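You operate a simulated robot arm through the tools that you are given. There is no shell and no other tool.

Carry out the task below with a simulated two-armed robot. There is one attempt and no reset: what you move stays moved.

## Task
Fit the orange foot on the orange-ringed stub and tap it home.
Fine: use the white mallet without bruising the foot, stand the mallet back, and leave the other feet. Set down upright: white mallet.

It is judged by the outcome, as a careful person would: the job done as asked, and still so three seconds after it is handed in. It fails if anything else is knocked over, pushed out of place, dropped, spilled or broken.

## Robot
Two 7-joint arms with two-finger parallel grippers on one trunk, on a base that moves. Base frame: it is fixed to the floor where the robot stands at the start and does not move with it; the origin is under the middle of the robot, x ahead of it, y to its left, z up. Readings come in mm, rad, newtons and seconds.
The left shoulder is at the start at [50, 187, 1160], the right one opposite. Each reaches about 776 mm from its shoulder. Places, roughly: orange-ringed stub [400, 400, 900]. Payload 3.43 kg a hand.
Tool frame (each hand has its own): the origin (TCP) lies between the finger pads and is the grasp point; the fingertips stand 30 mm ahead of it; z points along the fingers, y is the line along which they close. The gripper opens to 94 mm. The fingers are 28 mm wide and 10 mm thick; the gripper's body (50 by 96 mm) begins 55 mm behind the TCP.
Orientation is told as [roll, pitch, yaw] about the base's x, y, z axes, in that order, counted from this pose: with the fingers straight down and closing along the base's y, the tool's x points along the base's -x, its y along +y and its z along -z.

## Interface
- The arms move only by the tool arm_command. It takes "left_increments", "right_increments" or both (then of equal length, played together; a hand with none holds still); each is a list of rows, each a list of 3 entries, a list of its own where there are three numbers: the finger opening in mm, from 0 to 94, then the shift along the tool's x, y, z in units of 100 mm (1.0 is 100 mm), then the turn, a rotation vector about the tool's x, y, z in units of 45 degrees (1.0 is 45 degrees). In form: [[grip, [dx, dy, dz], [ax, ay, az]], ...]. A call has 1 to 20 rows; each row is the pose to reach, as a shift and turn from the pose commanded when the call began, along the tool's axes at that moment. A call with a number of a shift or a turn outside -1 to 1 is refused whole. Rows are played at 5 a second. More than 50 mm and 0.15 rad between two rows, or a gripper value outside its range, and nothing of the call is played. Where a pose cannot be reached the arm comes as near as it can. A force on the tool above 40 N (or 10 N above the force at the start of the call, whichever is more), or a blocked arm, ends the call early, and 0.2 s more pass. The fingers move at their own pace (about 153 mm/s each) and stop on an object; they squeeze with about 36 N. The grip force told is the motor's: it shows also when the fingers shut on nothing. Time passes only in rows, and 0.2 s behind the last, so rows that repeat a pose let the fingers close. The reply holds the time, the measured pose of the TCP, the force on the tool along the base axes, the opening and the grip force, in the units named above and with some noise, with the torque about the TCP (base axes, N m) and any sound that the robot's microphone picked up.
- Cameras (640 x 400 px; columns grow to the right, rows downward): "scene" is now at [134.9, 20.4, 1304]; the picture's right is [0.23, -0.97, 0.00], its down [-0.71, -0.17, -0.68] and it looks along [0.67, 0.16, -0.73] (base axes); focal length 263 px, centre (320, 200). "left" rides on the left gripper at [76, -14, -102] in its tool frame; the picture's right is [0.18, 0.98, 0.00], its down [-0.75, 0.14, -0.64] and it looks along [-0.63, 0.12, 0.77] (tool axes); focal length 243 px, centre (320, 200). "right" rides on the right gripper at [76, 14, -103] in its tool frame; the picture's right is [-0.18, 0.98, 0.00], its down [-0.75, -0.14, -0.64] and it looks along [-0.63, -0.12, 0.77] (tool axes); focal length 243 px, centre (320, 200). There is no depth. A picture from a camera that has moved, and an enlarged one, comes with that camera's place and axes in the base frame and with its lens.
- get_image(camera): a new picture of that camera. No time passes.
- slide_trunk(by): slides the trunk up (or, below 0, down) by that many mm; the arms and the scene camera ride with it, the base frame stays. It gives what a move gives, with no picture.
- steer(legs): drives the robot by 1 to 6 legs, each [ahead, left, turn to the left] in mm, mm and rad, along the robot's own axes; the way and the turn of a leg run together, so that a leg with both is an arc; at most 1500 mm and 3.142 rad a leg. The arms and the cameras ride along, it lands a little off, and it stops where it bumps. It gives what a move gives.
- turn_head(pan, tilt): turns the head with the scene camera to pan (to the left, within 1.396 rad either way) and tilt (down, from -0.506 to 1.204), counted from straight ahead of the robot. It gives what a move gives.
- close_up(camera, box): a new picture of the part [left, top, right, bottom] of that camera's present view, enlarged. No time passes.
- hand_in(): hands the job in; it is judged then, once.

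Nothing tells you exact positions but the pictures and the camera data. Unless the task says otherwise, let go and move clear before handing in.

The tools are called after "Request:" as name(argument=value, ...) on one line, values as JSON. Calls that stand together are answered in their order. arm_command: Moves the arms, as the interface text tells. Its arguments: {"type":"object","properties":{"left_increments":{"type":"array","items":{"type":"array"}},"right_increments":{"type":"array","items":{"type":"array"}}},"required":[]} The other tools are called the same way: slide_trunk (by) moves the trunk up or down; steer (legs) drives the base; turn_head (pan, tilt) turns the head that bears the scene camera; get_image (camera) takes a picture; close_up (camera, box) takes an enlarged picture of a part of a camera's view; hand_in () hands the job in.

At the start:

```text
time_s: 0.0
left_eef_pos: [427.3, 359.9, 999.9]
left_tcp_rot: [0.0, 0.0, 0.0]
left_force: [0.2, -0.5, 0.1]
left_wrist_torque: [0.02, 0.03, 0.0]
left_opening: 94.0
left_grasp_force: 0.1
right_eef_pos: [336.2, -53.5, 1001.9]
right_tcp_rot: [-0.001, 0.0, 0.0]
right_force: [-0.5, 0.0, 0.3]
right_wrist_torque: [0.02, 0.02, -0.01]
right_opening: 93.7
right_grasp_force: 0.0
trunk travel left (down, up): [-375.0, 57.0]
robot x, y, heading: [-1.1, -1.3, -0.001]
head pan, tilt (commanded): [0.232, 0.817]
```

scene: 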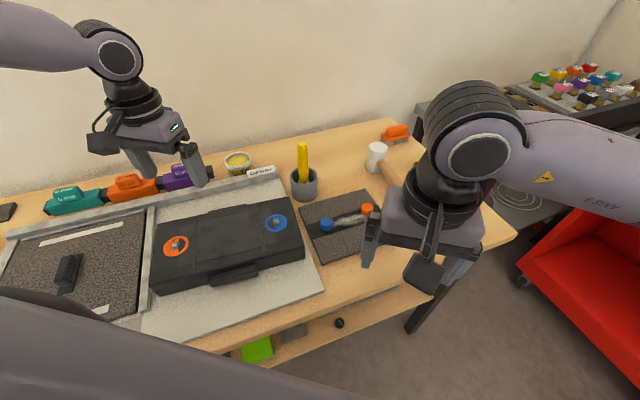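
right: 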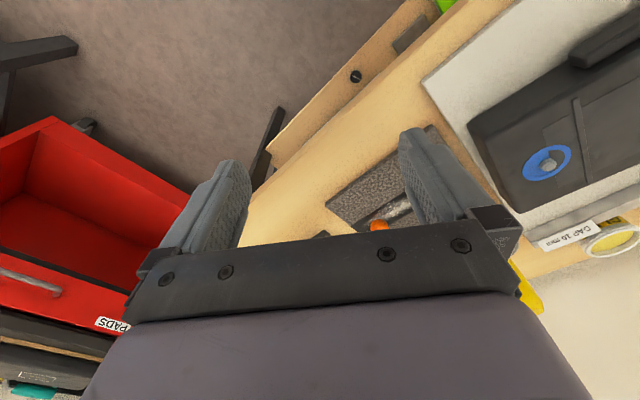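
left: 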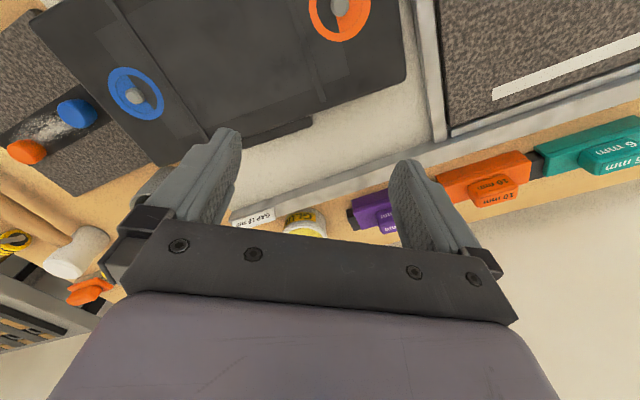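

I see a bench with a black case bearing an orange-ringed and a blue-ringed stub, a grey mat with small orange/blue items, and a white-headed mallet behind the right arm. I'll look closer before moving.

Request:
close_up(camera="scene", box=[280, 110, 440, 270])

Request:
close_up(camera="scene", box=[130, 170, 330, 300])

Request:
close_up(camera="left", box=[0, 50, 200, 320])

Request:
close_up(camera="right", box=[240, 80, 640, 330])

Request:
close_up(camera="scene", box=[0, 150, 220, 330])

```text
2.50 times, centred on (360, 190) of scene
camera zoom: at [134.9, 20.4, 1304.0], right [0.23, -0.97, 0.0], down [-0.71, -0.17, -0.68], along [0.67, 0.16, -0.73], focal length 658 px, centre (220, 225)
```

zoom: 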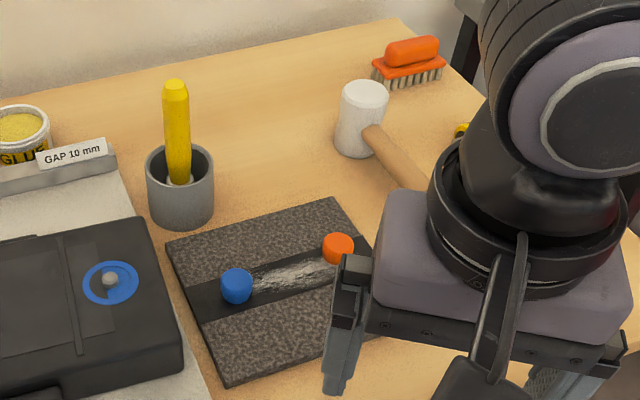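

```text
3.08 times, centred on (230, 235) of scene
camera zoom: at [134.9, 20.4, 1304.0], right [0.23, -0.97, 0.0], down [-0.71, -0.17, -0.68], along [0.67, 0.16, -0.73], focal length 810 px, centre (597, 92)
```

zoom: 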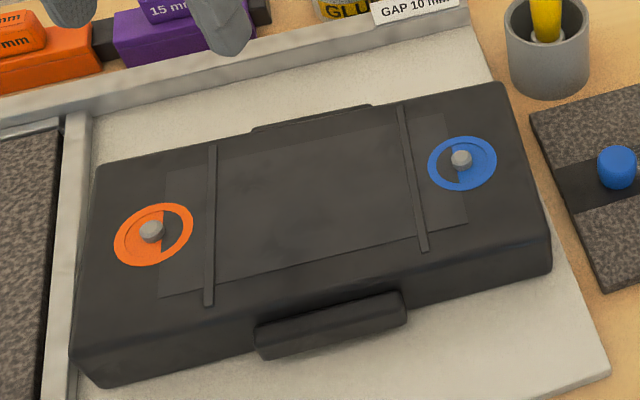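

```text
1.48 times, centred on (100, 185) of left
camera zoom: at [350.4, 346.0, 1101.9], right [-0.18, 0.98, 0.0], down [0.75, 0.14, 0.64], along [0.63, 0.12, -0.77], focal length 359 px, centre (646, 222)
```

zoom: 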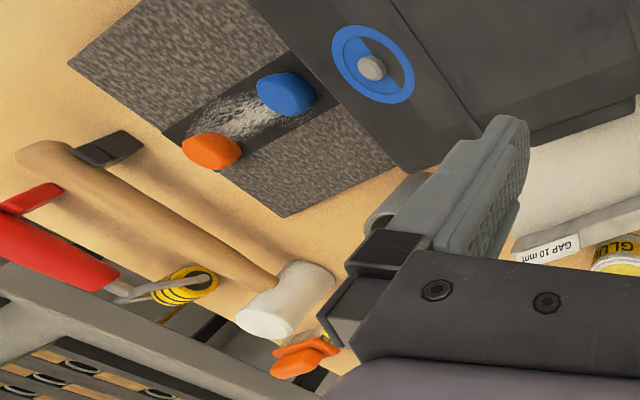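

```text
1.60 times, centred on (440, 205) of right
camera zoom: at [261.8, -38.2, 1102.9], right [0.18, 0.98, 0.0], down [0.75, -0.14, 0.64], along [0.63, -0.12, -0.77], focal length 388 px, centre (128, 192)
```

zoom: 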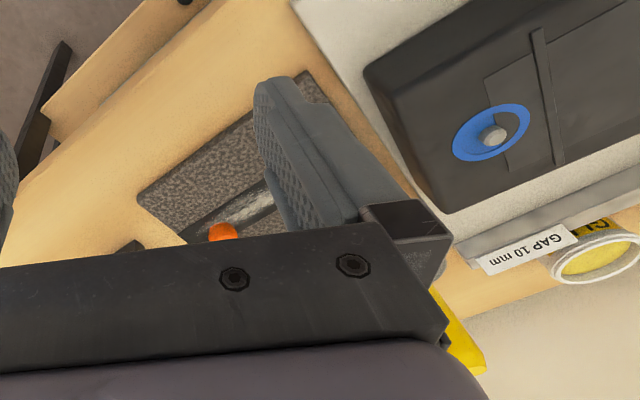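

```text
2.22 times, centred on (110, 240) of scene
camera zoom: at [134.9, 20.4, 1304.0], right [0.23, -0.97, 0.0], down [-0.71, -0.17, -0.68], along [0.67, 0.16, -0.73], focal length 585 px, centre (787, 111)
```

zoom: 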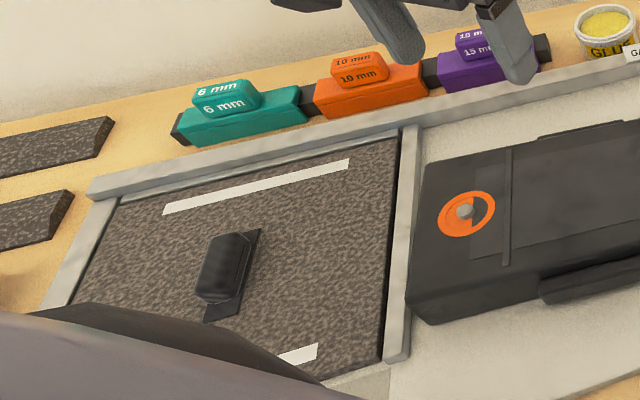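

I take the stub to be near [354, 362, 870], the orange foot near [569, 8, 825], and the mallet head near [755, 5, 844] with its handle running toward me and to the right. The right hand blocks the view, so I'll move it aside first and then look again.

Request:
arm_command(right_increments=[[94, [0, -0.4, -0.2], [0, 0, 0]], [94, [0, -0.8, -0.4], [0, 0, 0]], [94, [0, -1.0, -0.5], [0, 0, 0]]])

Request:
arm_command(right_increments=[[94, [0, -0.5, 0], [0, 0, 0]], [94, [0, -1.0, 0], [0, 0, 0]]])

Request:
get_image(camera="scene")

```text
time_s: 0.8
left_eef_pos: [427.0, 359.7, 1000.5]
left_tcp_rot: [-0.001, 0.001, -0.001]
left_force: [-0.3, 0.1, -0.2]
left_wrist_torque: [-0.01, 0.01, 0.0]
left_opening: 93.8
left_grasp_force: 0.0
right_eef_pos: [337.6, -155.1, 1049.5]
right_tcp_rot: [0.0, 0.0, 0.0]
right_force: [0.2, 0.4, -1.0]
right_wrist_torque: [0.01, 0.0, -0.01]
right_opening: 93.8
right_grasp_force: 0.1
trunk travel left (down, up): [-375.0, 57.0]
robot x, y, heading: [1.6, 0.8, 0.0]
head pan, tilt (commanded): [0.232, 0.817]
```

```text
time_s: 1.4
left_eef_pos: [426.2, 360.0, 1000.9]
left_tcp_rot: [0.001, 0.001, -0.001]
left_force: [-0.2, -0.6, 0.4]
left_wrist_torque: [0.02, 0.02, 0.03]
left_opening: 93.9
left_grasp_force: 0.0
right_eef_pos: [334.4, -254.4, 1051.3]
right_tcp_rot: [-0.001, -0.001, 0.0]
right_force: [0.3, 0.1, 1.1]
right_wrist_torque: [0.0, 0.03, 0.05]
right_opening: 94.1
right_grasp_force: 0.0
trunk travel left (down, up): [-375.0, 57.0]
robot x, y, heading: [-3.1, 2.6, 0.003]
head pan, tilt (commanded): [0.232, 0.817]
```

```text
taken
camera scene: at [134.6, 20.0, 1304.1], right [0.23, -0.97, 0.0], down [-0.71, -0.17, -0.68], along [0.67, 0.16, -0.73], focal length 263 px, centre (320, 200)
```

scene: 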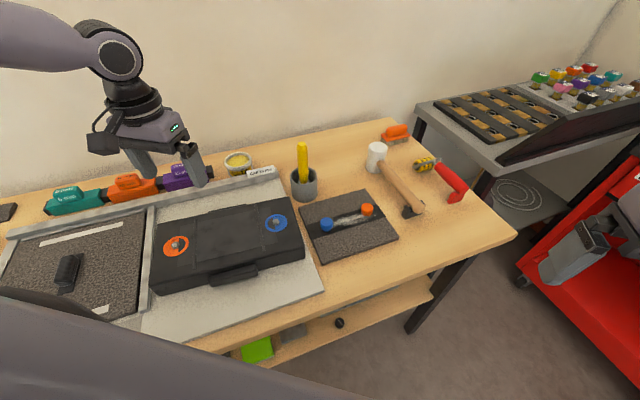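

Request:
close_up(camera="scene", box=[350, 110, 480, 230])

Request:
close_up(camera="scene", box=[290, 180, 410, 270])

Request:
close_up(camera="scene", box=[150, 220, 210, 270])

Request:
close_up(camera="scene", box=[280, 135, 330, 210])

```text
3.33 times, centred on (415, 170) of scene
camera zoom: at [134.6, 20.0, 1304.1], right [0.23, -0.97, 0.0], down [-0.71, -0.17, -0.68], along [0.67, 0.16, -0.73], focal length 877 px, centre (3, 300)
```

zoom: 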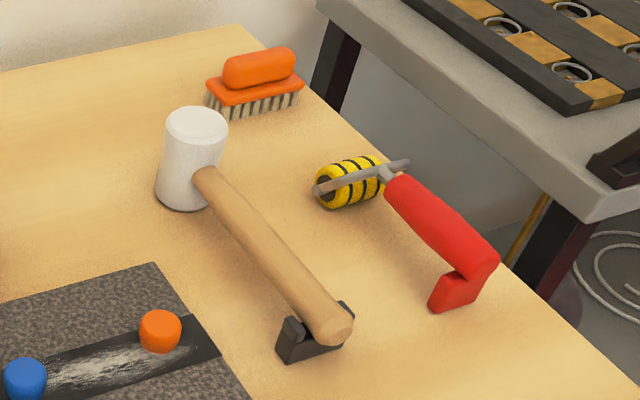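

```text
4.44 times, centred on (350, 225) of scene
camera zoom: at [134.6, 20.0, 1304.1], right [0.23, -0.97, 0.0], down [-0.71, -0.17, -0.68], along [0.67, 0.16, -0.73], focal length 1169 px, centre (187, 89)
```

zoom: 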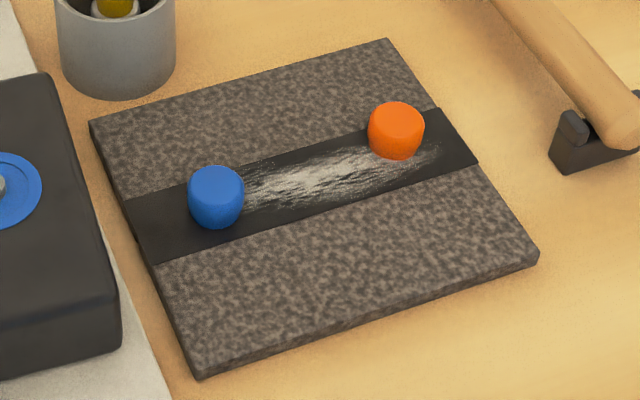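

```text
8.00 times, centred on (180, 245) of scene
camera zoom: at [134.6, 20.0, 1304.1], right [0.23, -0.97, 0.0], down [-0.71, -0.17, -0.68], along [0.67, 0.16, -0.73], focal length 2105 px, centre (1440, -160)
```

zoom: 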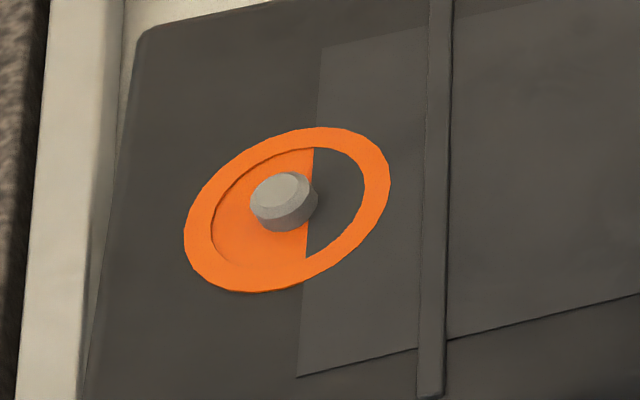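

```text
5.33 times, centred on (305, 172) of scene
camera zoom: at [134.6, 20.0, 1304.1], right [0.23, -0.97, 0.0], down [-0.71, -0.17, -0.68], along [0.67, 0.16, -0.73], focal length 1403 px, centre (400, 347)
```

zoom: 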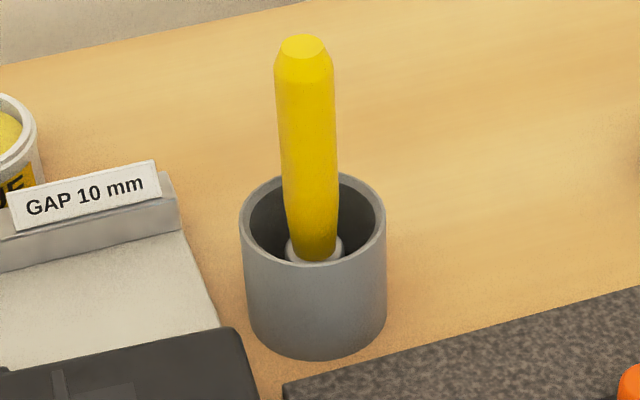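

The mallet stands on its head's face with its handle end in a small black cradle, and the orange foot (about 30 mm wide) sits on a mat. I'll bring the left hand across at height, keeping it robot-side of the cup, to look at the foot up close.

Request:
arm_command(left_increments=[[94, [0, -0.5, 0], [0, 0, 0]], [94, [0, -1.0, 0], [0, 0, 0]]])

Request:
arm_command(left_increments=[[94, [0, -0.5, 0], [0, 0, 0]], [94, [0, -1.0, 0], [0, 0, 0]]])

Request:
arm_command(left_increments=[[94, [0, -0.5, 0], [0, 0, 0]], [94, [0, -1.0, 0], [0, 0, 0]]])

Request:
arm_command(left_increments=[[94, [-0.16, -0.37, 0.25], [0, 0, 0]], [94, [-0.32, -0.73, 0.5], [0, 0, 0]]])

Request:
get_image(camera="left")

Request:
get_image(camera="scene")

```text
time_s: 2.0
left_eef_pos: [426.4, 260.0, 1000.2]
left_tcp_rot: [-0.001, -0.001, 0.0]
left_force: [0.0, -0.5, 0.7]
left_wrist_torque: [0.0, -0.01, 0.0]
left_opening: 93.8
left_grasp_force: 0.1
right_eef_pos: [334.7, -254.7, 1050.9]
right_tcp_rot: [0.001, 0.0, 0.0]
right_force: [-0.1, -0.5, -0.5]
right_wrist_torque: [-0.01, 0.02, 0.02]
right_opening: 94.2
right_grasp_force: 0.0
trunk travel left (down, up): [-375.0, 57.0]
robot x, y, heading: [1.0, -0.2, 0.002]
head pan, tilt (commanded): [0.232, 0.817]
```

```text
time_s: 2.6
left_eef_pos: [425.4, 160.4, 998.4]
left_tcp_rot: [0.001, 0.002, 0.002]
left_force: [0.3, 0.1, -0.9]
left_wrist_torque: [0.03, 0.03, -0.01]
left_opening: 93.8
left_grasp_force: 0.1
right_eef_pos: [335.7, -252.8, 1051.5]
right_tcp_rot: [-0.001, 0.001, 0.0]
right_force: [0.2, 0.1, -0.4]
right_wrist_torque: [-0.04, 0.03, 0.0]
right_opening: 93.9
right_grasp_force: 0.0
trunk travel left (down, up): [-375.0, 57.0]
robot x, y, heading: [-3.0, -0.6, -0.001]
head pan, tilt (commanded): [0.232, 0.817]
```

```text
time_s: 3.2
left_eef_pos: [397.4, 135.3, 1013.6]
left_tcp_rot: [-0.001, -0.002, 0.001]
left_force: [-0.2, -0.4, -0.1]
left_wrist_torque: [0.0, 0.0, 0.02]
left_opening: 94.1
left_grasp_force: 0.0
left hand out of reach, approached as far as the arm can: row 1, 2
right_eef_pos: [334.8, -253.6, 1049.7]
right_tcp_rot: [-0.001, -0.001, 0.0]
right_force: [-0.2, 0.7, -0.6]
right_wrist_torque: [0.01, -0.02, -0.01]
right_opening: 93.9
right_grasp_force: 0.1
trunk travel left (down, up): [-375.0, 57.0]
robot x, y, heading: [-0.6, -1.5, 0.002]
head pan, tilt (commanded): [0.232, 0.817]
```

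```text
time_s: 3.8
left_eef_pos: [398.2, 142.8, 986.5]
left_tcp_rot: [-0.002, 0.0, 0.0]
left_force: [0.6, -0.2, -0.8]
left_wrist_torque: [-0.01, 0.01, -0.03]
left_opening: 94.2
left_grasp_force: 0.0
left hand out of reach, approached as far as the arm can: row 1, 2
right_eef_pos: [335.7, -253.1, 1051.3]
right_tcp_rot: [0.001, 0.001, -0.001]
right_force: [-1.2, -0.2, -1.0]
right_wrist_torque: [0.0, -0.01, -0.02]
right_opening: 93.9
right_grasp_force: 0.0
trunk travel left (down, up): [-375.0, 57.0]
robot x, y, heading: [-1.6, 0.9, 0.006]
head pan, tilt (commanded): [0.232, 0.817]
```

```text
taken
camera left: at [321.3, 128.5, 1088.9], right [-0.18, 0.98, 0.0], down [0.75, 0.14, 0.64], along [0.63, 0.12, -0.77], focal length 243 px, centre (320, 200)
```

left: 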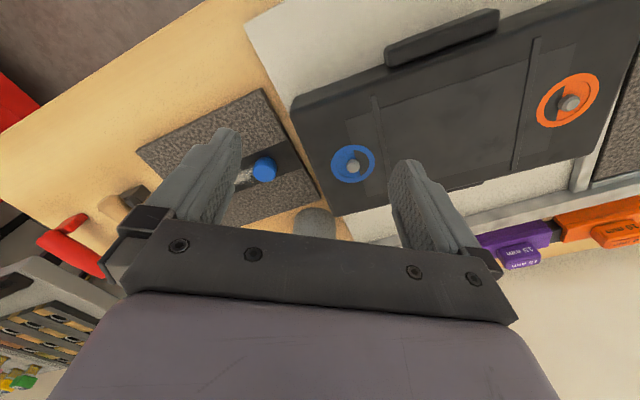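

```text
taken
camera scene: at [135.0, 20.6, 1304.0], right [0.23, -0.97, 0.0], down [-0.71, -0.17, -0.68], along [0.67, 0.16, -0.73], focal length 263 px, centre (320, 200)
```

scene: 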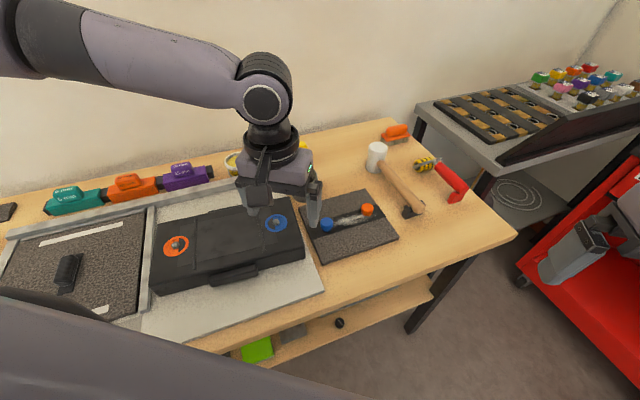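

The left arm runs out of reach toward the foot, and the table edge is skewed about 0.59 rad to the robot. I'll bring the left hand back and then turn the base to face the table squarely.

Request:
arm_command(left_increments=[[94, [0.0, 0.5, -0.2], [0, 0, 0]], [94, [0.0, 1.0, -0.4], [0, 0, 0]]])

```text
refused: row 1 steps farther than a row can; nothing moved
```

Request:
arm_command(left_increments=[[94, [0.0, 0.4, -0.2], [0, 0, 0]], [94, [0.0, 0.8, -0.4], [0, 0, 0]], [94, [0.0, 1.0, -0.6], [0, 0, 0]]])

```text
time_s: 4.6
left_eef_pos: [399.3, 244.7, 1049.8]
left_tcp_rot: [0.001, -0.001, 0.001]
left_force: [-0.9, -0.3, -0.8]
left_wrist_torque: [0.0, 0.01, -0.01]
left_opening: 93.8
left_grasp_force: 0.2
right_eef_pos: [334.7, -253.3, 1049.8]
right_tcp_rot: [0.001, -0.001, 0.001]
right_force: [-0.5, -0.1, -0.4]
right_wrist_torque: [-0.01, -0.01, -0.01]
right_opening: 94.1
right_grasp_force: 0.1
trunk travel left (down, up): [-375.0, 57.0]
robot x, y, heading: [0.6, 0.5, 0.003]
head pan, tilt (commanded): [0.232, 0.817]
```

The left hand is back in a comfortable place, so I'll now turn the base left by about 0.585 rad to face the table.

Request:
steer(legs=[[0, 0, 0.585]])

Request:
turn_head(pan=-0.3, tilt=0.85)

Request:
get_image(camera="scene")

Request:
get_image(camera="right")

```text
time_s: 6.6
left_eef_pos: [197.4, 423.4, 1049.7]
left_tcp_rot: [-0.001, -0.001, 0.588]
left_force: [-0.9, 0.3, 0.8]
left_wrist_torque: [0.03, 0.01, -0.01]
left_opening: 94.0
left_grasp_force: 0.0
right_eef_pos: [419.5, -25.2, 1052.3]
right_tcp_rot: [0.0, 0.001, 0.586]
right_force: [-0.6, 0.3, 0.0]
right_wrist_torque: [0.0, -0.02, -0.01]
right_opening: 93.8
right_grasp_force: 0.0
trunk travel left (down, up): [-375.0, 57.0]
robot x, y, heading: [1.3, -1.8, 0.595]
head pan, tilt (commanded): [0.232, 0.817]
```

```text
time_s: 7.6
left_eef_pos: [197.7, 423.6, 1048.8]
left_tcp_rot: [-0.001, 0.001, 0.588]
left_force: [-0.3, -0.6, 0.3]
left_wrist_torque: [-0.03, 0.0, -0.02]
left_opening: 94.1
left_grasp_force: 0.1
right_eef_pos: [420.2, -25.5, 1050.8]
right_tcp_rot: [0.001, 0.0, 0.587]
right_force: [-0.2, -0.1, 0.3]
right_wrist_torque: [0.03, -0.01, -0.03]
right_opening: 93.9
right_grasp_force: 0.1
trunk travel left (down, up): [-375.0, 57.0]
robot x, y, heading: [-0.6, 4.8, 0.588]
head pan, tilt (commanded): [-0.3, 0.85]
```

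```text
taken
camera scene: at [122.3, 56.8, 1301.4], right [0.28, -0.96, 0.0], down [-0.72, -0.21, -0.66], along [0.63, 0.19, -0.75], focal length 263 px, centre (320, 200)
```

scene: 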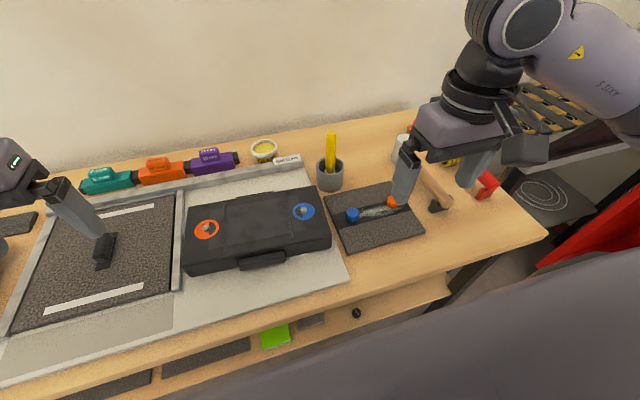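

```text
taken
camera right: at [349.2, -54.3, 1153.5], right [-0.39, 0.92, 0.0], down [0.71, 0.3, 0.64], along [0.59, 0.25, -0.77], focal length 243 px, centre (320, 200)
```

right: 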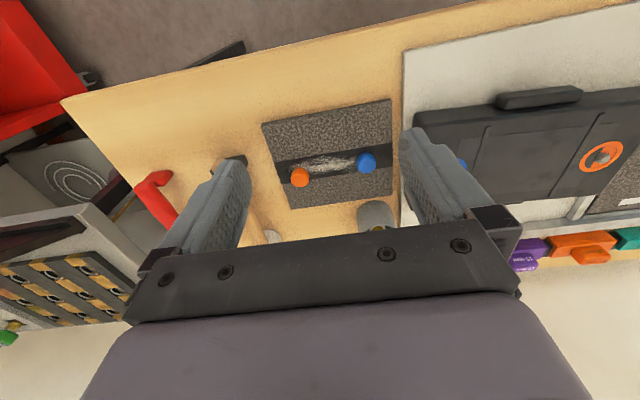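

The table is now square to the robot, and the right camera puts the orange foot at about [569, 5, 825], with the blue foot about 107 mm to its left. I'll bring the right hand down partway to look at the foot up close.

Request:
arm_command(right_increments=[[70, [-0.2, -0.14, 0.3], [0, 0, 0]], [70, [-0.4, -0.28, 0.6], [0, 0, 0]], [70, [-0.6, -0.42, 0.9], [0, 0, 0]], [70, [-0.72, -0.42, 1.0], [0, 0, 0]]])

Request:
arm_command(right_increments=[[70, [0, 0, 0.4], [0, 0, 0]], [70, [0, 0, 0.5], [0, 0, 0]]])

Request:
get_image(camera="right")

Request:
close_up(camera="right", box=[240, 120, 440, 245])

```text
time_s: 8.6
left_eef_pos: [197.4, 424.3, 1049.6]
left_tcp_rot: [0.001, 0.0, 0.588]
left_force: [-0.2, 0.0, 0.0]
left_wrist_torque: [-0.01, -0.01, 0.01]
left_opening: 94.2
left_grasp_force: 0.1
right_eef_pos: [503.8, -21.1, 951.1]
right_tcp_rot: [0.001, 0.0, 0.588]
right_force: [-0.4, 0.7, -0.2]
right_wrist_torque: [0.0, -0.03, 0.02]
right_opening: 70.1
right_grasp_force: 0.0
trunk travel left (down, up): [-375.0, 57.0]
robot x, y, heading: [4.2, -1.8, 0.589]
head pan, tilt (commanded): [-0.3, 0.85]
```

```text
time_s: 9.2
left_eef_pos: [196.7, 423.6, 1049.0]
left_tcp_rot: [0.0, 0.001, 0.587]
left_force: [-0.1, 0.5, 0.9]
left_wrist_torque: [0.01, 0.03, -0.01]
left_opening: 94.1
left_grasp_force: 0.1
right_eef_pos: [503.9, -19.3, 901.3]
right_tcp_rot: [0.0, 0.002, 0.589]
right_force: [0.2, -0.1, -0.4]
right_wrist_torque: [0.0, -0.02, 0.01]
right_opening: 69.9
right_grasp_force: 0.0
trunk travel left (down, up): [-375.0, 57.0]
robot x, y, heading: [-3.2, -1.8, 0.591]
head pan, tilt (commanded): [-0.3, 0.85]
```

```text
taken
camera right: at [432.5, -49.2, 1004.2], right [-0.39, 0.92, 0.0], down [0.71, 0.3, 0.64], along [0.59, 0.25, -0.77], focal length 243 px, centre (320, 200)
```

right: 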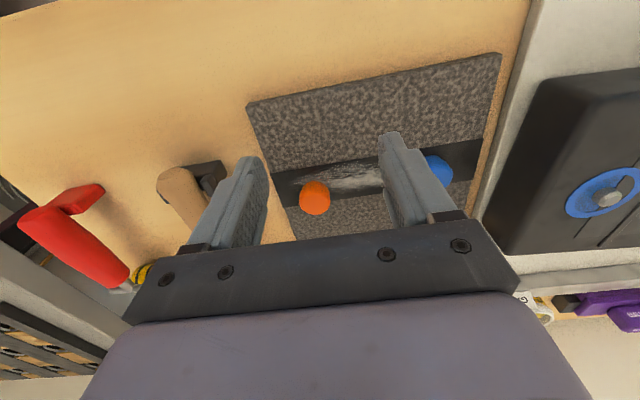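

```text
3.20 times, centred on (340, 182) of right
camera zoom: at [432.5, -49.2, 1004.2], right [-0.39, 0.92, 0.0], down [0.71, 0.3, 0.64], along [0.59, 0.25, -0.77], focal length 776 px, centre (256, 256)
```

zoom: 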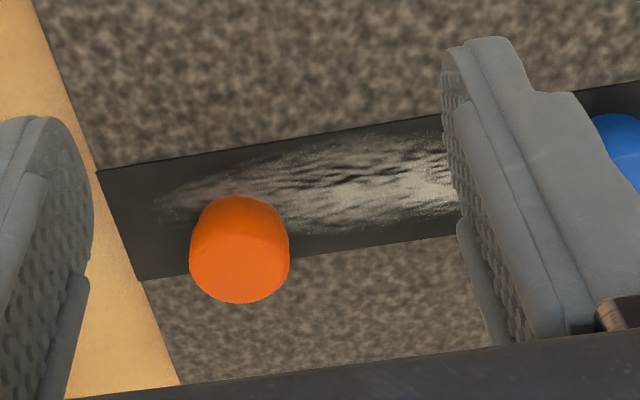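

Request:
close_up(camera="right", box=[290, 170, 345, 225])

Request:
close_up(camera="right", box=[130, 140, 330, 265])

Request:
close_up(camera="scene", box=[370, 180, 430, 220])

Request:
close_up(camera="scene", box=[335, 195, 375, 230])

```text
7.27 times, centred on (318, 198) of right
camera zoom: at [432.5, -49.2, 1004.2], right [-0.39, 0.92, 0.0], down [0.71, 0.3, 0.64], along [0.59, 0.25, -0.77], focal length 1764 px, centre (338, 218)
```

zoom: 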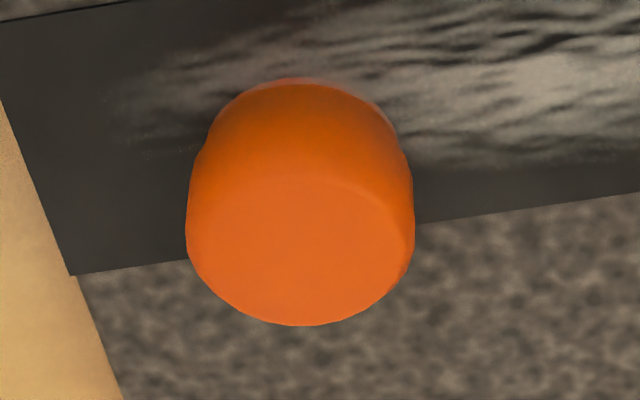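

```text
3.20 times, centred on (230, 202) of right
camera zoom: at [432.5, -49.2, 1004.2], right [-0.39, 0.92, 0.0], down [0.71, 0.3, 0.64], along [0.59, 0.25, -0.77], focal length 776 px, centre (608, 192)
```

zoom: 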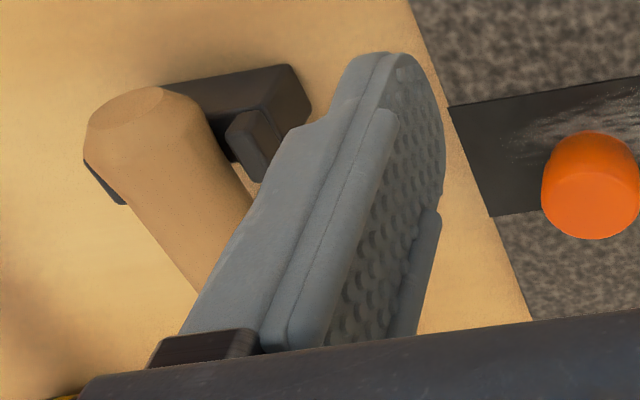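

```text
10.00 times, centred on (400, 200) of scene
camera zoom: at [122.3, 56.7, 1301.5], right [0.28, -0.96, 0.0], down [-0.72, -0.21, -0.66], along [0.63, 0.19, -0.75], focal length 2631 px, centre (-480, 200)
```

zoom: 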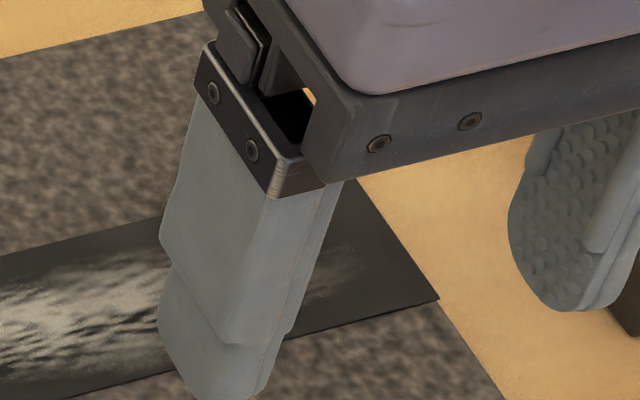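

```text
11.43 times, centred on (355, 212) of scene
camera zoom: at [122.3, 56.7, 1301.5], right [0.28, -0.96, 0.0], down [-0.72, -0.21, -0.66], along [0.63, 0.19, -0.75], focal length 3007 px, centre (-80, 57)
```

zoom: 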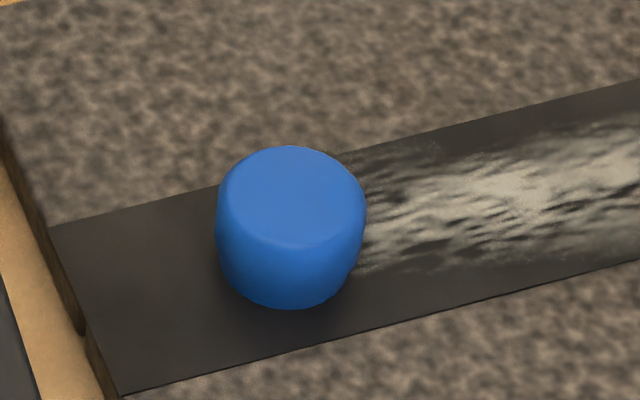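

The foot is about 31 mm wide and 17 mm tall, standing hole-down, with its top near [573, 6, 828]. I'll move the right hand over it and check before lowering.

Request:
arm_command(right_increments=[[70, [-0.36, -0.08, 0], [0, 0, 0]], [70, [-0.723, -0.168, 0], [0, 0, 0]], [70, [-0.723, -0.168, 0.3], [0, 0, 0]]])

Request:
get_image(camera="right")

Request:
get_image(camera="scene")

```text
time_s: 10.0
left_eef_pos: [198.4, 423.2, 1049.7]
left_tcp_rot: [0.001, 0.001, 0.588]
left_force: [-0.8, 0.0, -0.1]
left_wrist_torque: [0.0, -0.03, -0.02]
left_opening: 93.9
left_grasp_force: 0.1
right_eef_pos: [572.8, 6.9, 873.2]
right_tcp_rot: [0.0, 0.0, 0.588]
right_force: [0.1, -0.3, 0.8]
right_wrist_torque: [0.0, 0.02, -0.04]
right_opening: 69.5
right_grasp_force: 0.1
trunk travel left (down, up): [-375.0, 57.0]
robot x, y, heading: [2.1, 3.5, 0.582]
head pan, tilt (commanded): [-0.3, 0.85]
```

```text
taken
camera right: at [502.6, -23.6, 975.4], right [-0.39, 0.92, 0.0], down [0.71, 0.3, 0.64], along [0.59, 0.25, -0.77], focal length 243 px, centre (320, 200)
```

right: 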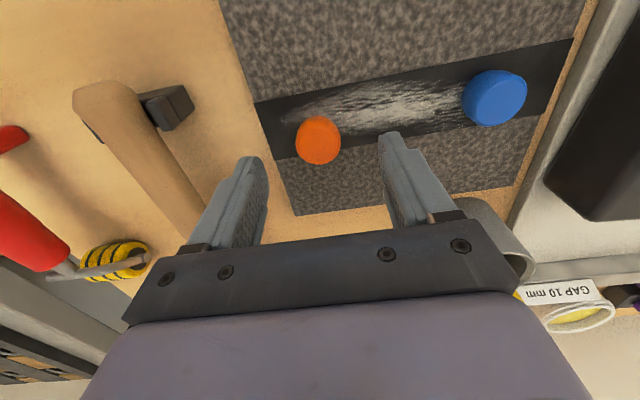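

```text
taken
camera scene: at [122.5, 56.5, 1301.5], right [0.28, -0.96, 0.0], down [-0.72, -0.21, -0.66], along [0.63, 0.19, -0.75], focal length 263 px, centre (320, 200)
```

scene: 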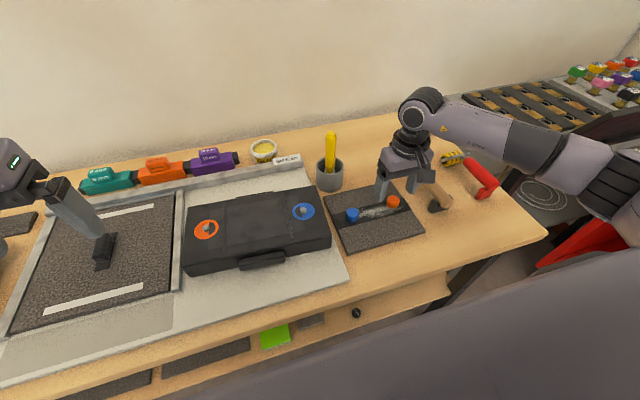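

Request:
close_up(camera="right", box=[270, 90, 370, 190])

Request:
close_up(camera="scene", box=[340, 130, 460, 240])

```text
4.00 times, centred on (320, 140) of right
camera zoom: at [502.6, -23.6, 975.4], right [-0.39, 0.92, 0.0], down [0.71, 0.3, 0.64], along [0.59, 0.25, -0.77], focal length 970 px, centre (320, 440)
```

zoom: 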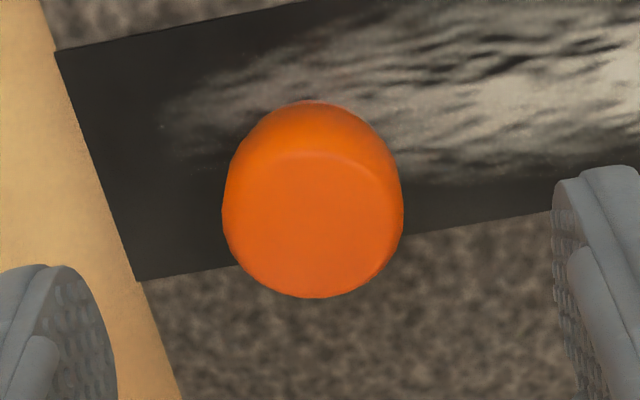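

```text
3.64 times, centred on (400, 185) of scene
camera zoom: at [122.5, 56.5, 1301.5], right [0.28, -0.96, 0.0], down [-0.72, -0.21, -0.66], along [0.63, 0.19, -0.75], focal length 957 px, centre (29, 254)
```

zoom: 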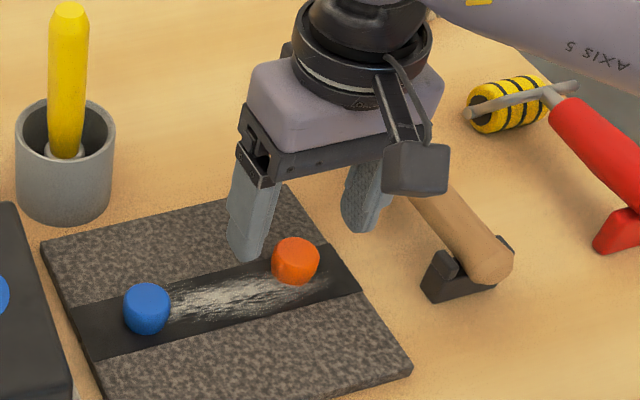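

The foot sits right on the hand's axis between the fingers. I'll lower by 27 mm and close on it.

Request:
arm_command(right_increments=[[60, [0, 0, 0.14], [0, 0, 0]], [60, [0, 0, 0.27], [0, 0, 0]], [60, [0, 0, 0.27], [0, 0, 0]]])

Request:
get_image(camera="right")

Request:
close_up(camera="scene", box=[340, 130, 460, 240])

```text
time_s: 10.8
left_eef_pos: [196.6, 423.3, 1049.5]
left_tcp_rot: [0.001, 0.0, 0.588]
left_force: [-0.4, 0.7, -0.7]
left_wrist_torque: [-0.03, -0.01, 0.01]
left_opening: 93.9
left_grasp_force: 0.1
right_eef_pos: [571.8, 6.0, 844.8]
right_tcp_rot: [0.001, 0.001, 0.588]
right_force: [-0.1, 0.0, -0.6]
right_wrist_torque: [0.03, 0.0, 0.04]
right_opening: 60.2
right_grasp_force: 0.0
trunk travel left (down, up): [-375.0, 57.0]
robot x, y, heading: [-1.9, -0.2, 0.588]
head pan, tilt (commanded): [-0.3, 0.85]
```

```text
taken
camera right: at [501.9, -23.6, 947.5], right [-0.39, 0.92, 0.0], down [0.71, 0.3, 0.64], along [0.59, 0.25, -0.77], focal length 243 px, centre (320, 200)
```

right: 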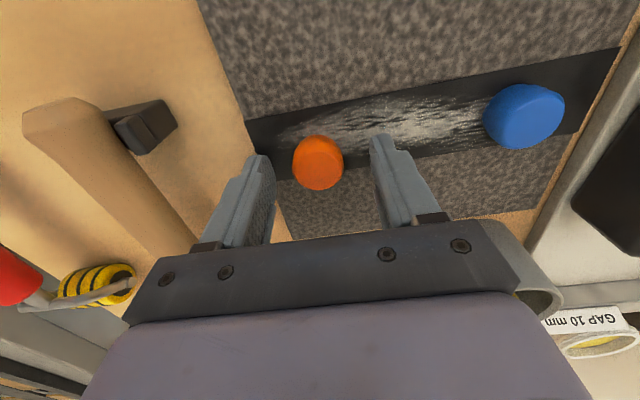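

```text
3.64 times, centred on (400, 185) of scene
camera zoom: at [122.3, 56.7, 1301.5], right [0.28, -0.96, 0.0], down [-0.72, -0.21, -0.66], along [0.63, 0.19, -0.75], focal length 957 px, centre (29, 254)
```

zoom: 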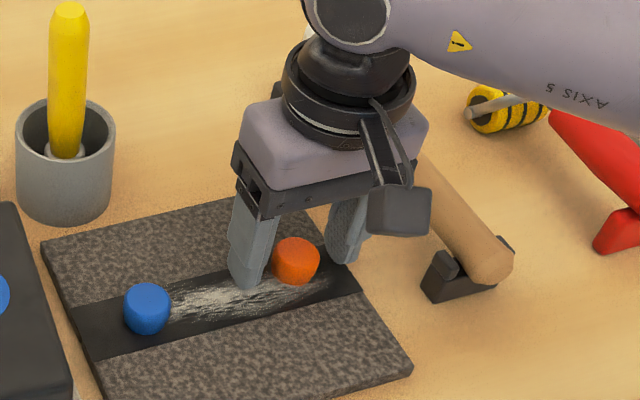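

Both fingers straddle the foot with clear sides. I'll go 2 mm lower and close.

Request:
arm_command(right_increments=[[60, [0, 0, 0.02], [0, 0, 0]], [40, [0, 0, 0.02], [0, 0, 0]], [20, [0, 0, 0.02], [0, 0, 0]], [20, [0, 0, 0.02], [0, 0, 0]], [20, [0, 0, 0.02], [0, 0, 0]]])

Request:
get_image(camera="right")

```text
time_s: 12.0
left_eef_pos: [197.9, 423.4, 1049.1]
left_tcp_rot: [0.0, 0.0, 0.589]
left_force: [-0.4, -0.2, -0.3]
left_wrist_torque: [-0.04, 0.0, -0.03]
left_opening: 94.0
left_grasp_force: 0.0
right_eef_pos: [573.5, 6.4, 842.2]
right_tcp_rot: [-0.001, 0.001, 0.587]
right_force: [0.5, -0.4, 0.1]
right_wrist_torque: [0.02, 0.03, 0.0]
right_opening: 27.1
right_grasp_force: 36.1
trunk travel left (down, up): [-375.0, 57.0]
robot x, y, heading: [0.6, 2.2, 0.583]
head pan, tilt (commanded): [-0.3, 0.85]
```

```text
taken
camera right: at [502.0, -23.5, 945.4], right [-0.39, 0.92, 0.0], down [0.71, 0.3, 0.64], along [0.59, 0.25, -0.77], focal length 243 px, centre (320, 200)
```

right: 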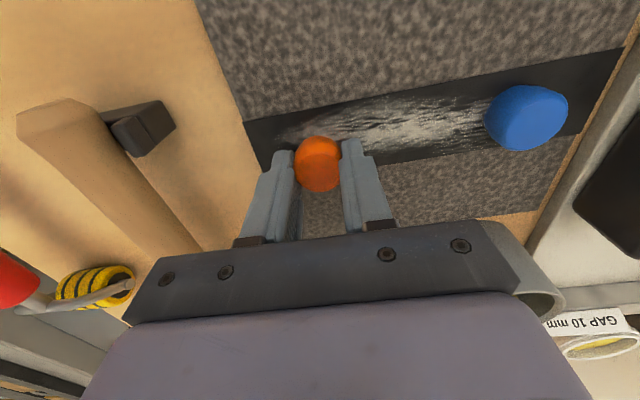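

The grip holds the foot (27 mm opening, 36 N). I'll lift it straight up and check that only the orange foot came along.

Request:
arm_command(right_increments=[[20, [0, 0, -0.2], [0, 0, 0]], [20, [0, 0, -0.6], [0, 0, 0]], [20, [0, 0, -1.0], [0, 0, 0]]])

Request:
get_image(camera="right")

Request:
get_image(camera="scene")

```text
time_s: 12.8
left_eef_pos: [197.5, 424.3, 1050.3]
left_tcp_rot: [0.001, 0.0, 0.587]
left_force: [0.0, -0.4, -0.3]
left_wrist_torque: [-0.03, 0.01, -0.04]
left_opening: 93.7
left_grasp_force: 0.0
right_eef_pos: [572.5, 5.1, 942.1]
right_tcp_rot: [0.0, -0.001, 0.589]
right_force: [0.7, 0.1, 0.1]
right_wrist_torque: [-0.02, 0.01, -0.02]
right_opening: 19.8
right_grasp_force: 0.0
trunk travel left (down, up): [-375.0, 57.0]
robot x, y, heading: [0.9, 0.5, 0.586]
head pan, tilt (commanded): [-0.3, 0.85]
```

```text
taken
camera right: at [501.6, -24.9, 1045.0], right [-0.39, 0.92, 0.0], down [0.7, 0.3, 0.64], along [0.59, 0.25, -0.77], focal length 243 px, centre (320, 200)
```

right: 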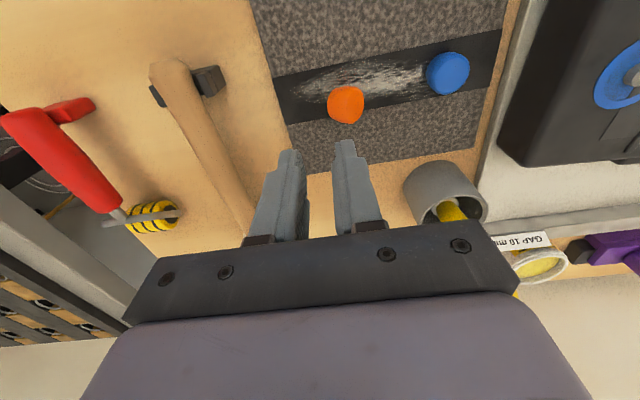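

```text
taken
camera scene: at [122.1, 56.7, 1301.4], right [0.28, -0.96, 0.0], down [-0.72, -0.21, -0.66], along [0.63, 0.19, -0.75], focal length 263 px, centre (320, 200)
```

scene: 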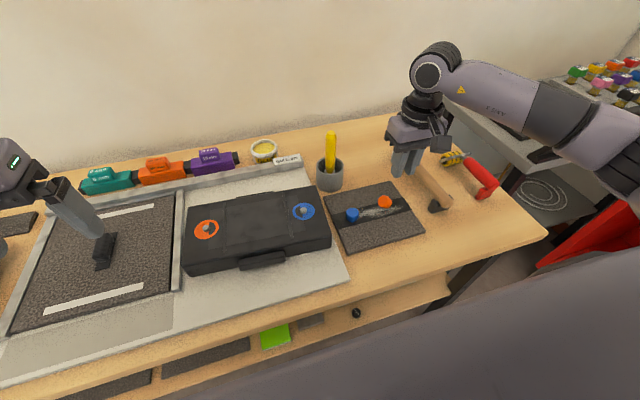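

The foot slipped out of the fingers during the lift and seems to have shifted a little on the mat. I'll look closely at how it stands now.

Request:
close_up(camera="right", box=[310, 65, 390, 145])

Request:
close_up(camera="scene", box=[335, 180, 415, 235])

Request:
close_up(camera="scene", box=[370, 190, 400, 212])

Request:
close_up(camera="right", box=[240, 130, 400, 240])

```text
5.00 times, centred on (350, 105) of right
camera zoom: at [501.6, -24.9, 1045.0], right [-0.39, 0.92, 0.0], down [0.7, 0.3, 0.64], along [0.59, 0.25, -0.77], focal length 1213 px, centre (170, 675)
```

zoom: 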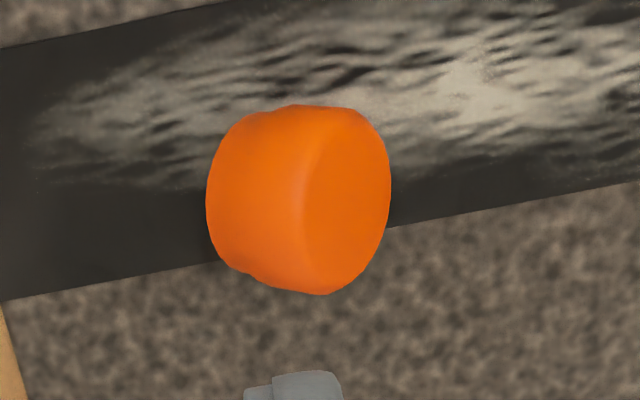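

```text
7.27 times, centred on (375, 208) of scene
camera zoom: at [122.1, 56.7, 1301.4], right [0.28, -0.96, 0.0], down [-0.72, -0.21, -0.66], along [0.63, 0.19, -0.75], focal length 1914 px, centre (-80, 146)
```

zoom: 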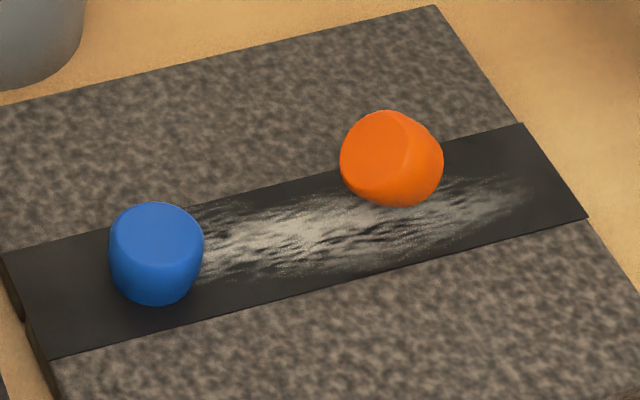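

```text
16.00 times, centred on (385, 201) of scene
camera zoom: at [122.1, 56.7, 1301.4], right [0.28, -0.96, 0.0], down [-0.72, -0.21, -0.66], along [0.63, 0.19, -0.75], focal length 4210 px, centre (-720, 184)
```

zoom: 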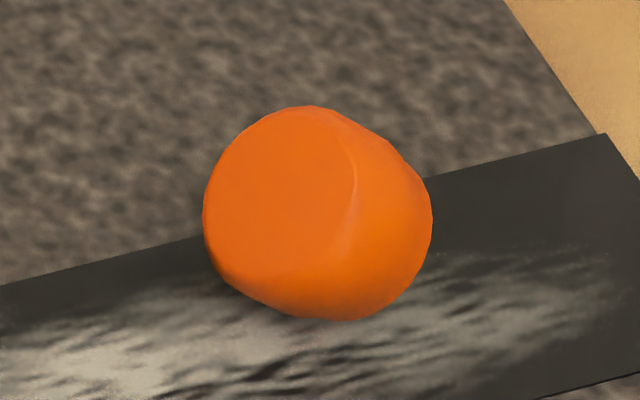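

```text
3.64 times, centred on (320, 185) of right
camera zoom: at [501.6, -24.9, 1045.0], right [-0.39, 0.92, 0.0], down [0.7, 0.3, 0.64], along [0.59, 0.25, -0.77], focal length 882 px, centre (320, 254)
```

zoom: 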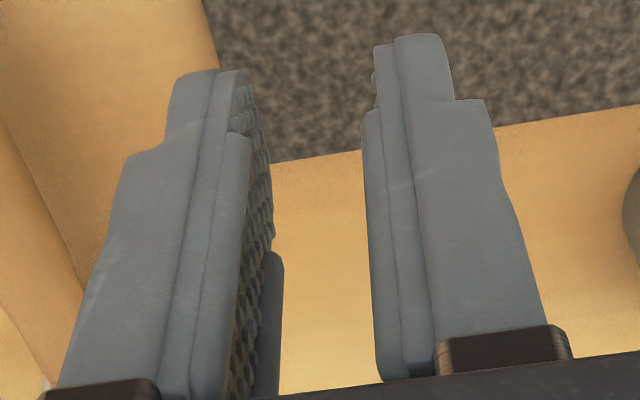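

The foot is now tilted with its top face turned toward the table's left, and it may still be settling. I'll let a second pass while opening the fingers and look again.

Request:
arm_command(right_increments=[[60, [0, 0, 0], [0, 0, 0]], [60, [0, 0, 0], [0, 0, 0]], [60, [0, 0, 0], [0, 0, 0]], [60, [0, 0, 0], [0, 0, 0]], [60, [0, 0, 0], [0, 0, 0]]])

Request:
close_up(camera="right", box=[310, 65, 390, 145])

Request:
close_up(camera="scene", box=[370, 190, 400, 212])

```text
time_s: 14.0
left_eef_pos: [198.0, 422.7, 1049.3]
left_tcp_rot: [0.0, 0.001, 0.589]
left_force: [-0.4, -0.5, -0.5]
left_wrist_torque: [-0.02, 0.02, 0.01]
left_opening: 94.2
left_grasp_force: 0.1
right_eef_pos: [571.9, 3.8, 941.2]
right_tcp_rot: [-0.001, -0.002, 0.589]
right_force: [0.0, 0.6, -0.1]
right_wrist_torque: [0.0, 0.02, 0.01]
right_opening: 60.2
right_grasp_force: 0.1
trunk travel left (down, up): [-375.0, 57.0]
robot x, y, heading: [2.3, -0.3, 0.585]
head pan, tilt (commanded): [-0.3, 0.85]
```

```text
5.00 times, centred on (350, 105) of right
camera zoom: at [501.8, -25.0, 1044.4], right [-0.39, 0.92, 0.0], down [0.71, 0.3, 0.64], along [0.59, 0.25, -0.77], focal length 1213 px, centre (170, 675)
```

zoom: 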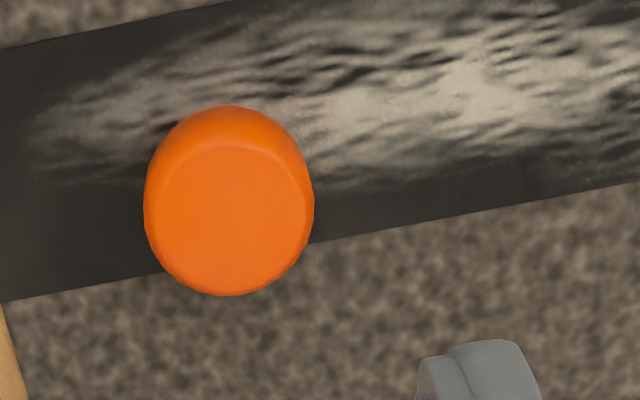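

```text
16.00 times, centred on (385, 201) of scene
camera zoom: at [122.3, 56.7, 1301.4], right [0.28, -0.96, 0.0], down [-0.72, -0.21, -0.66], along [0.63, 0.19, -0.75], focal length 4210 px, centre (-720, 184)
```

zoom: 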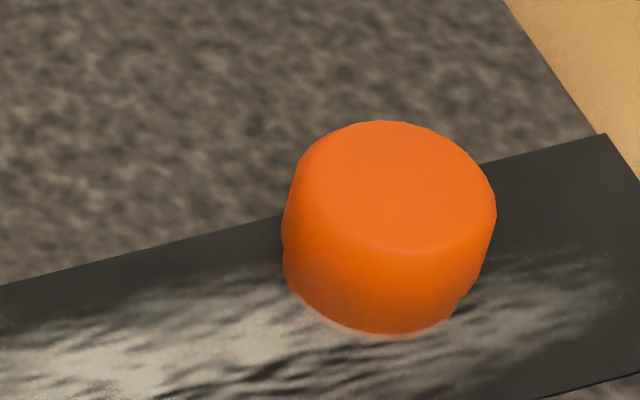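

The foot wobbled back upright on its own, now about 10 mm to the left of before. I'll re-centre the hand over it at a safe height and check again.

Request:
arm_command(right_increments=[[60, [-0.02, 0.106, 0.3], [0, 0, 0]], [60, [-0.02, 0.106, 0.7], [0, 0, 0]], [60, [-0.02, 0.106, 0.7], [0, 0, 0]]])

Request:
close_up(camera="right", box=[240, 90, 400, 190])

Request:
close_up(camera="scene", box=[350, 150, 430, 205])

```text
time_s: 14.8
left_eef_pos: [197.3, 424.2, 1049.0]
left_tcp_rot: [-0.001, -0.001, 0.589]
left_force: [-0.4, 0.3, 0.1]
left_wrist_torque: [-0.01, 0.0, -0.02]
left_opening: 94.1
left_grasp_force: 0.1
right_eef_pos: [567.5, 14.5, 872.3]
right_tcp_rot: [-0.001, 0.0, 0.589]
right_force: [0.4, 0.7, 0.0]
right_wrist_torque: [0.04, -0.02, 0.0]
right_opening: 60.1
right_grasp_force: 0.1
trunk travel left (down, up): [-375.0, 57.0]
robot x, y, heading: [4.8, 0.3, 0.591]
head pan, tilt (commanded): [-0.3, 0.85]
```

```text
4.00 times, centred on (320, 140) of right
camera zoom: at [498.0, -14.9, 974.8], right [-0.39, 0.92, 0.0], down [0.71, 0.3, 0.64], along [0.59, 0.25, -0.77], focal length 970 px, centre (320, 440)
```

zoom: 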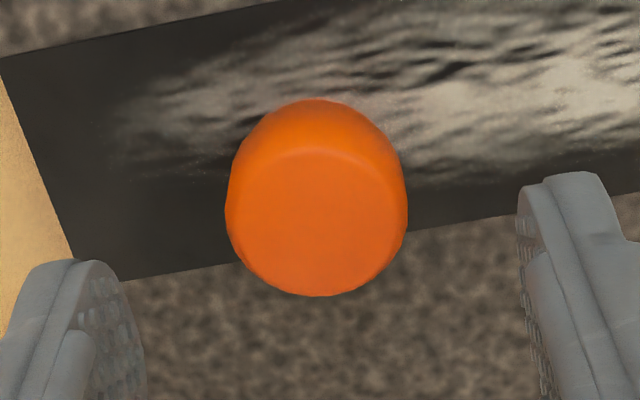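

```text
7.27 times, centred on (390, 178) of scene
camera zoom: at [122.3, 56.7, 1301.5], right [0.28, -0.96, 0.0], down [-0.72, -0.21, -0.66], along [0.63, 0.19, -0.75], focal length 1914 px, centre (-189, 364)
```

zoom: 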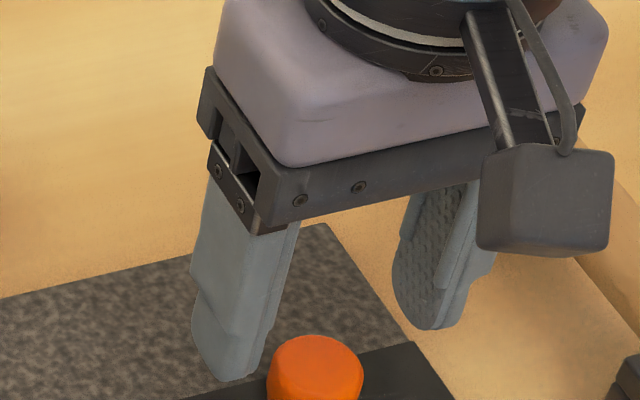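

The hand is centred again, so this time I'll go slightly deeper, close, and lift in small steps while watching the grip.

Request:
arm_command(right_increments=[[60, [0, 0, 0.15], [0, 0, 0]], [60, [0, 0, 0.28], [0, 0, 0]], [60, [0, 0, 0.315], [0, 0, 0]], [60, [0, 0, 0.315], [0, 0, 0]]])

Request:
close_up(camera="scene", box=[350, 170, 430, 225])

Request:
close_up(camera="right", box=[240, 100, 400, 200])

```text
time_s: 15.8
left_eef_pos: [195.4, 422.9, 1050.7]
left_tcp_rot: [0.001, -0.002, 0.589]
left_force: [-0.5, -0.6, -0.7]
left_wrist_torque: [0.02, 0.01, -0.01]
left_opening: 93.9
left_grasp_force: 0.0
right_eef_pos: [567.8, 15.7, 842.7]
right_tcp_rot: [-0.001, -0.004, 0.587]
right_force: [-0.9, -3.1, 12.5]
right_wrist_torque: [-0.14, 0.17, 0.05]
right_opening: 60.2
right_grasp_force: 0.0
trunk travel left (down, up): [-375.0, 57.0]
robot x, y, heading: [-2.9, -1.3, 0.581]
head pan, tilt (commanded): [-0.3, 0.85]
```

```text
7.27 times, centred on (390, 198) of scene
camera zoom: at [121.2, 56.4, 1301.8], right [0.28, -0.96, 0.0], down [-0.72, -0.21, -0.66], along [0.63, 0.19, -0.75], focal length 1914 px, centre (-189, 218)
```

zoom: 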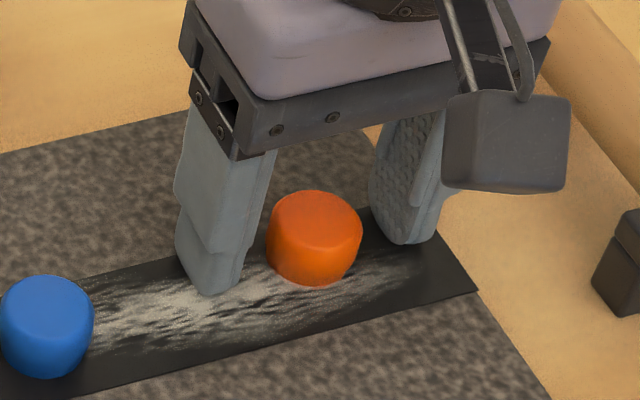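

```text
4.00 times, centred on (320, 150) of right
camera zoom: at [497.8, -14.2, 944.6], right [-0.39, 0.92, 0.0], down [0.7, 0.3, 0.64], along [0.59, 0.25, -0.76], focal length 970 px, centre (320, 400)
```

zoom: 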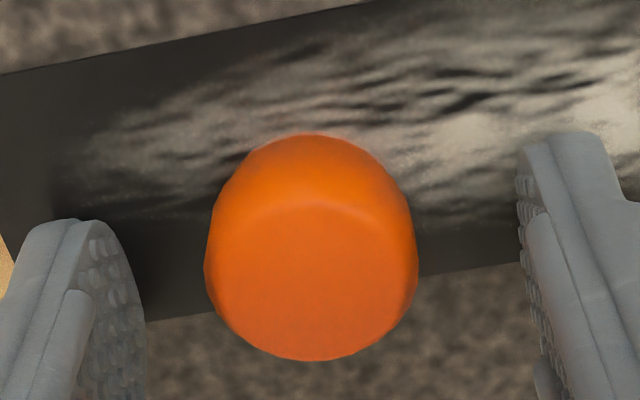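

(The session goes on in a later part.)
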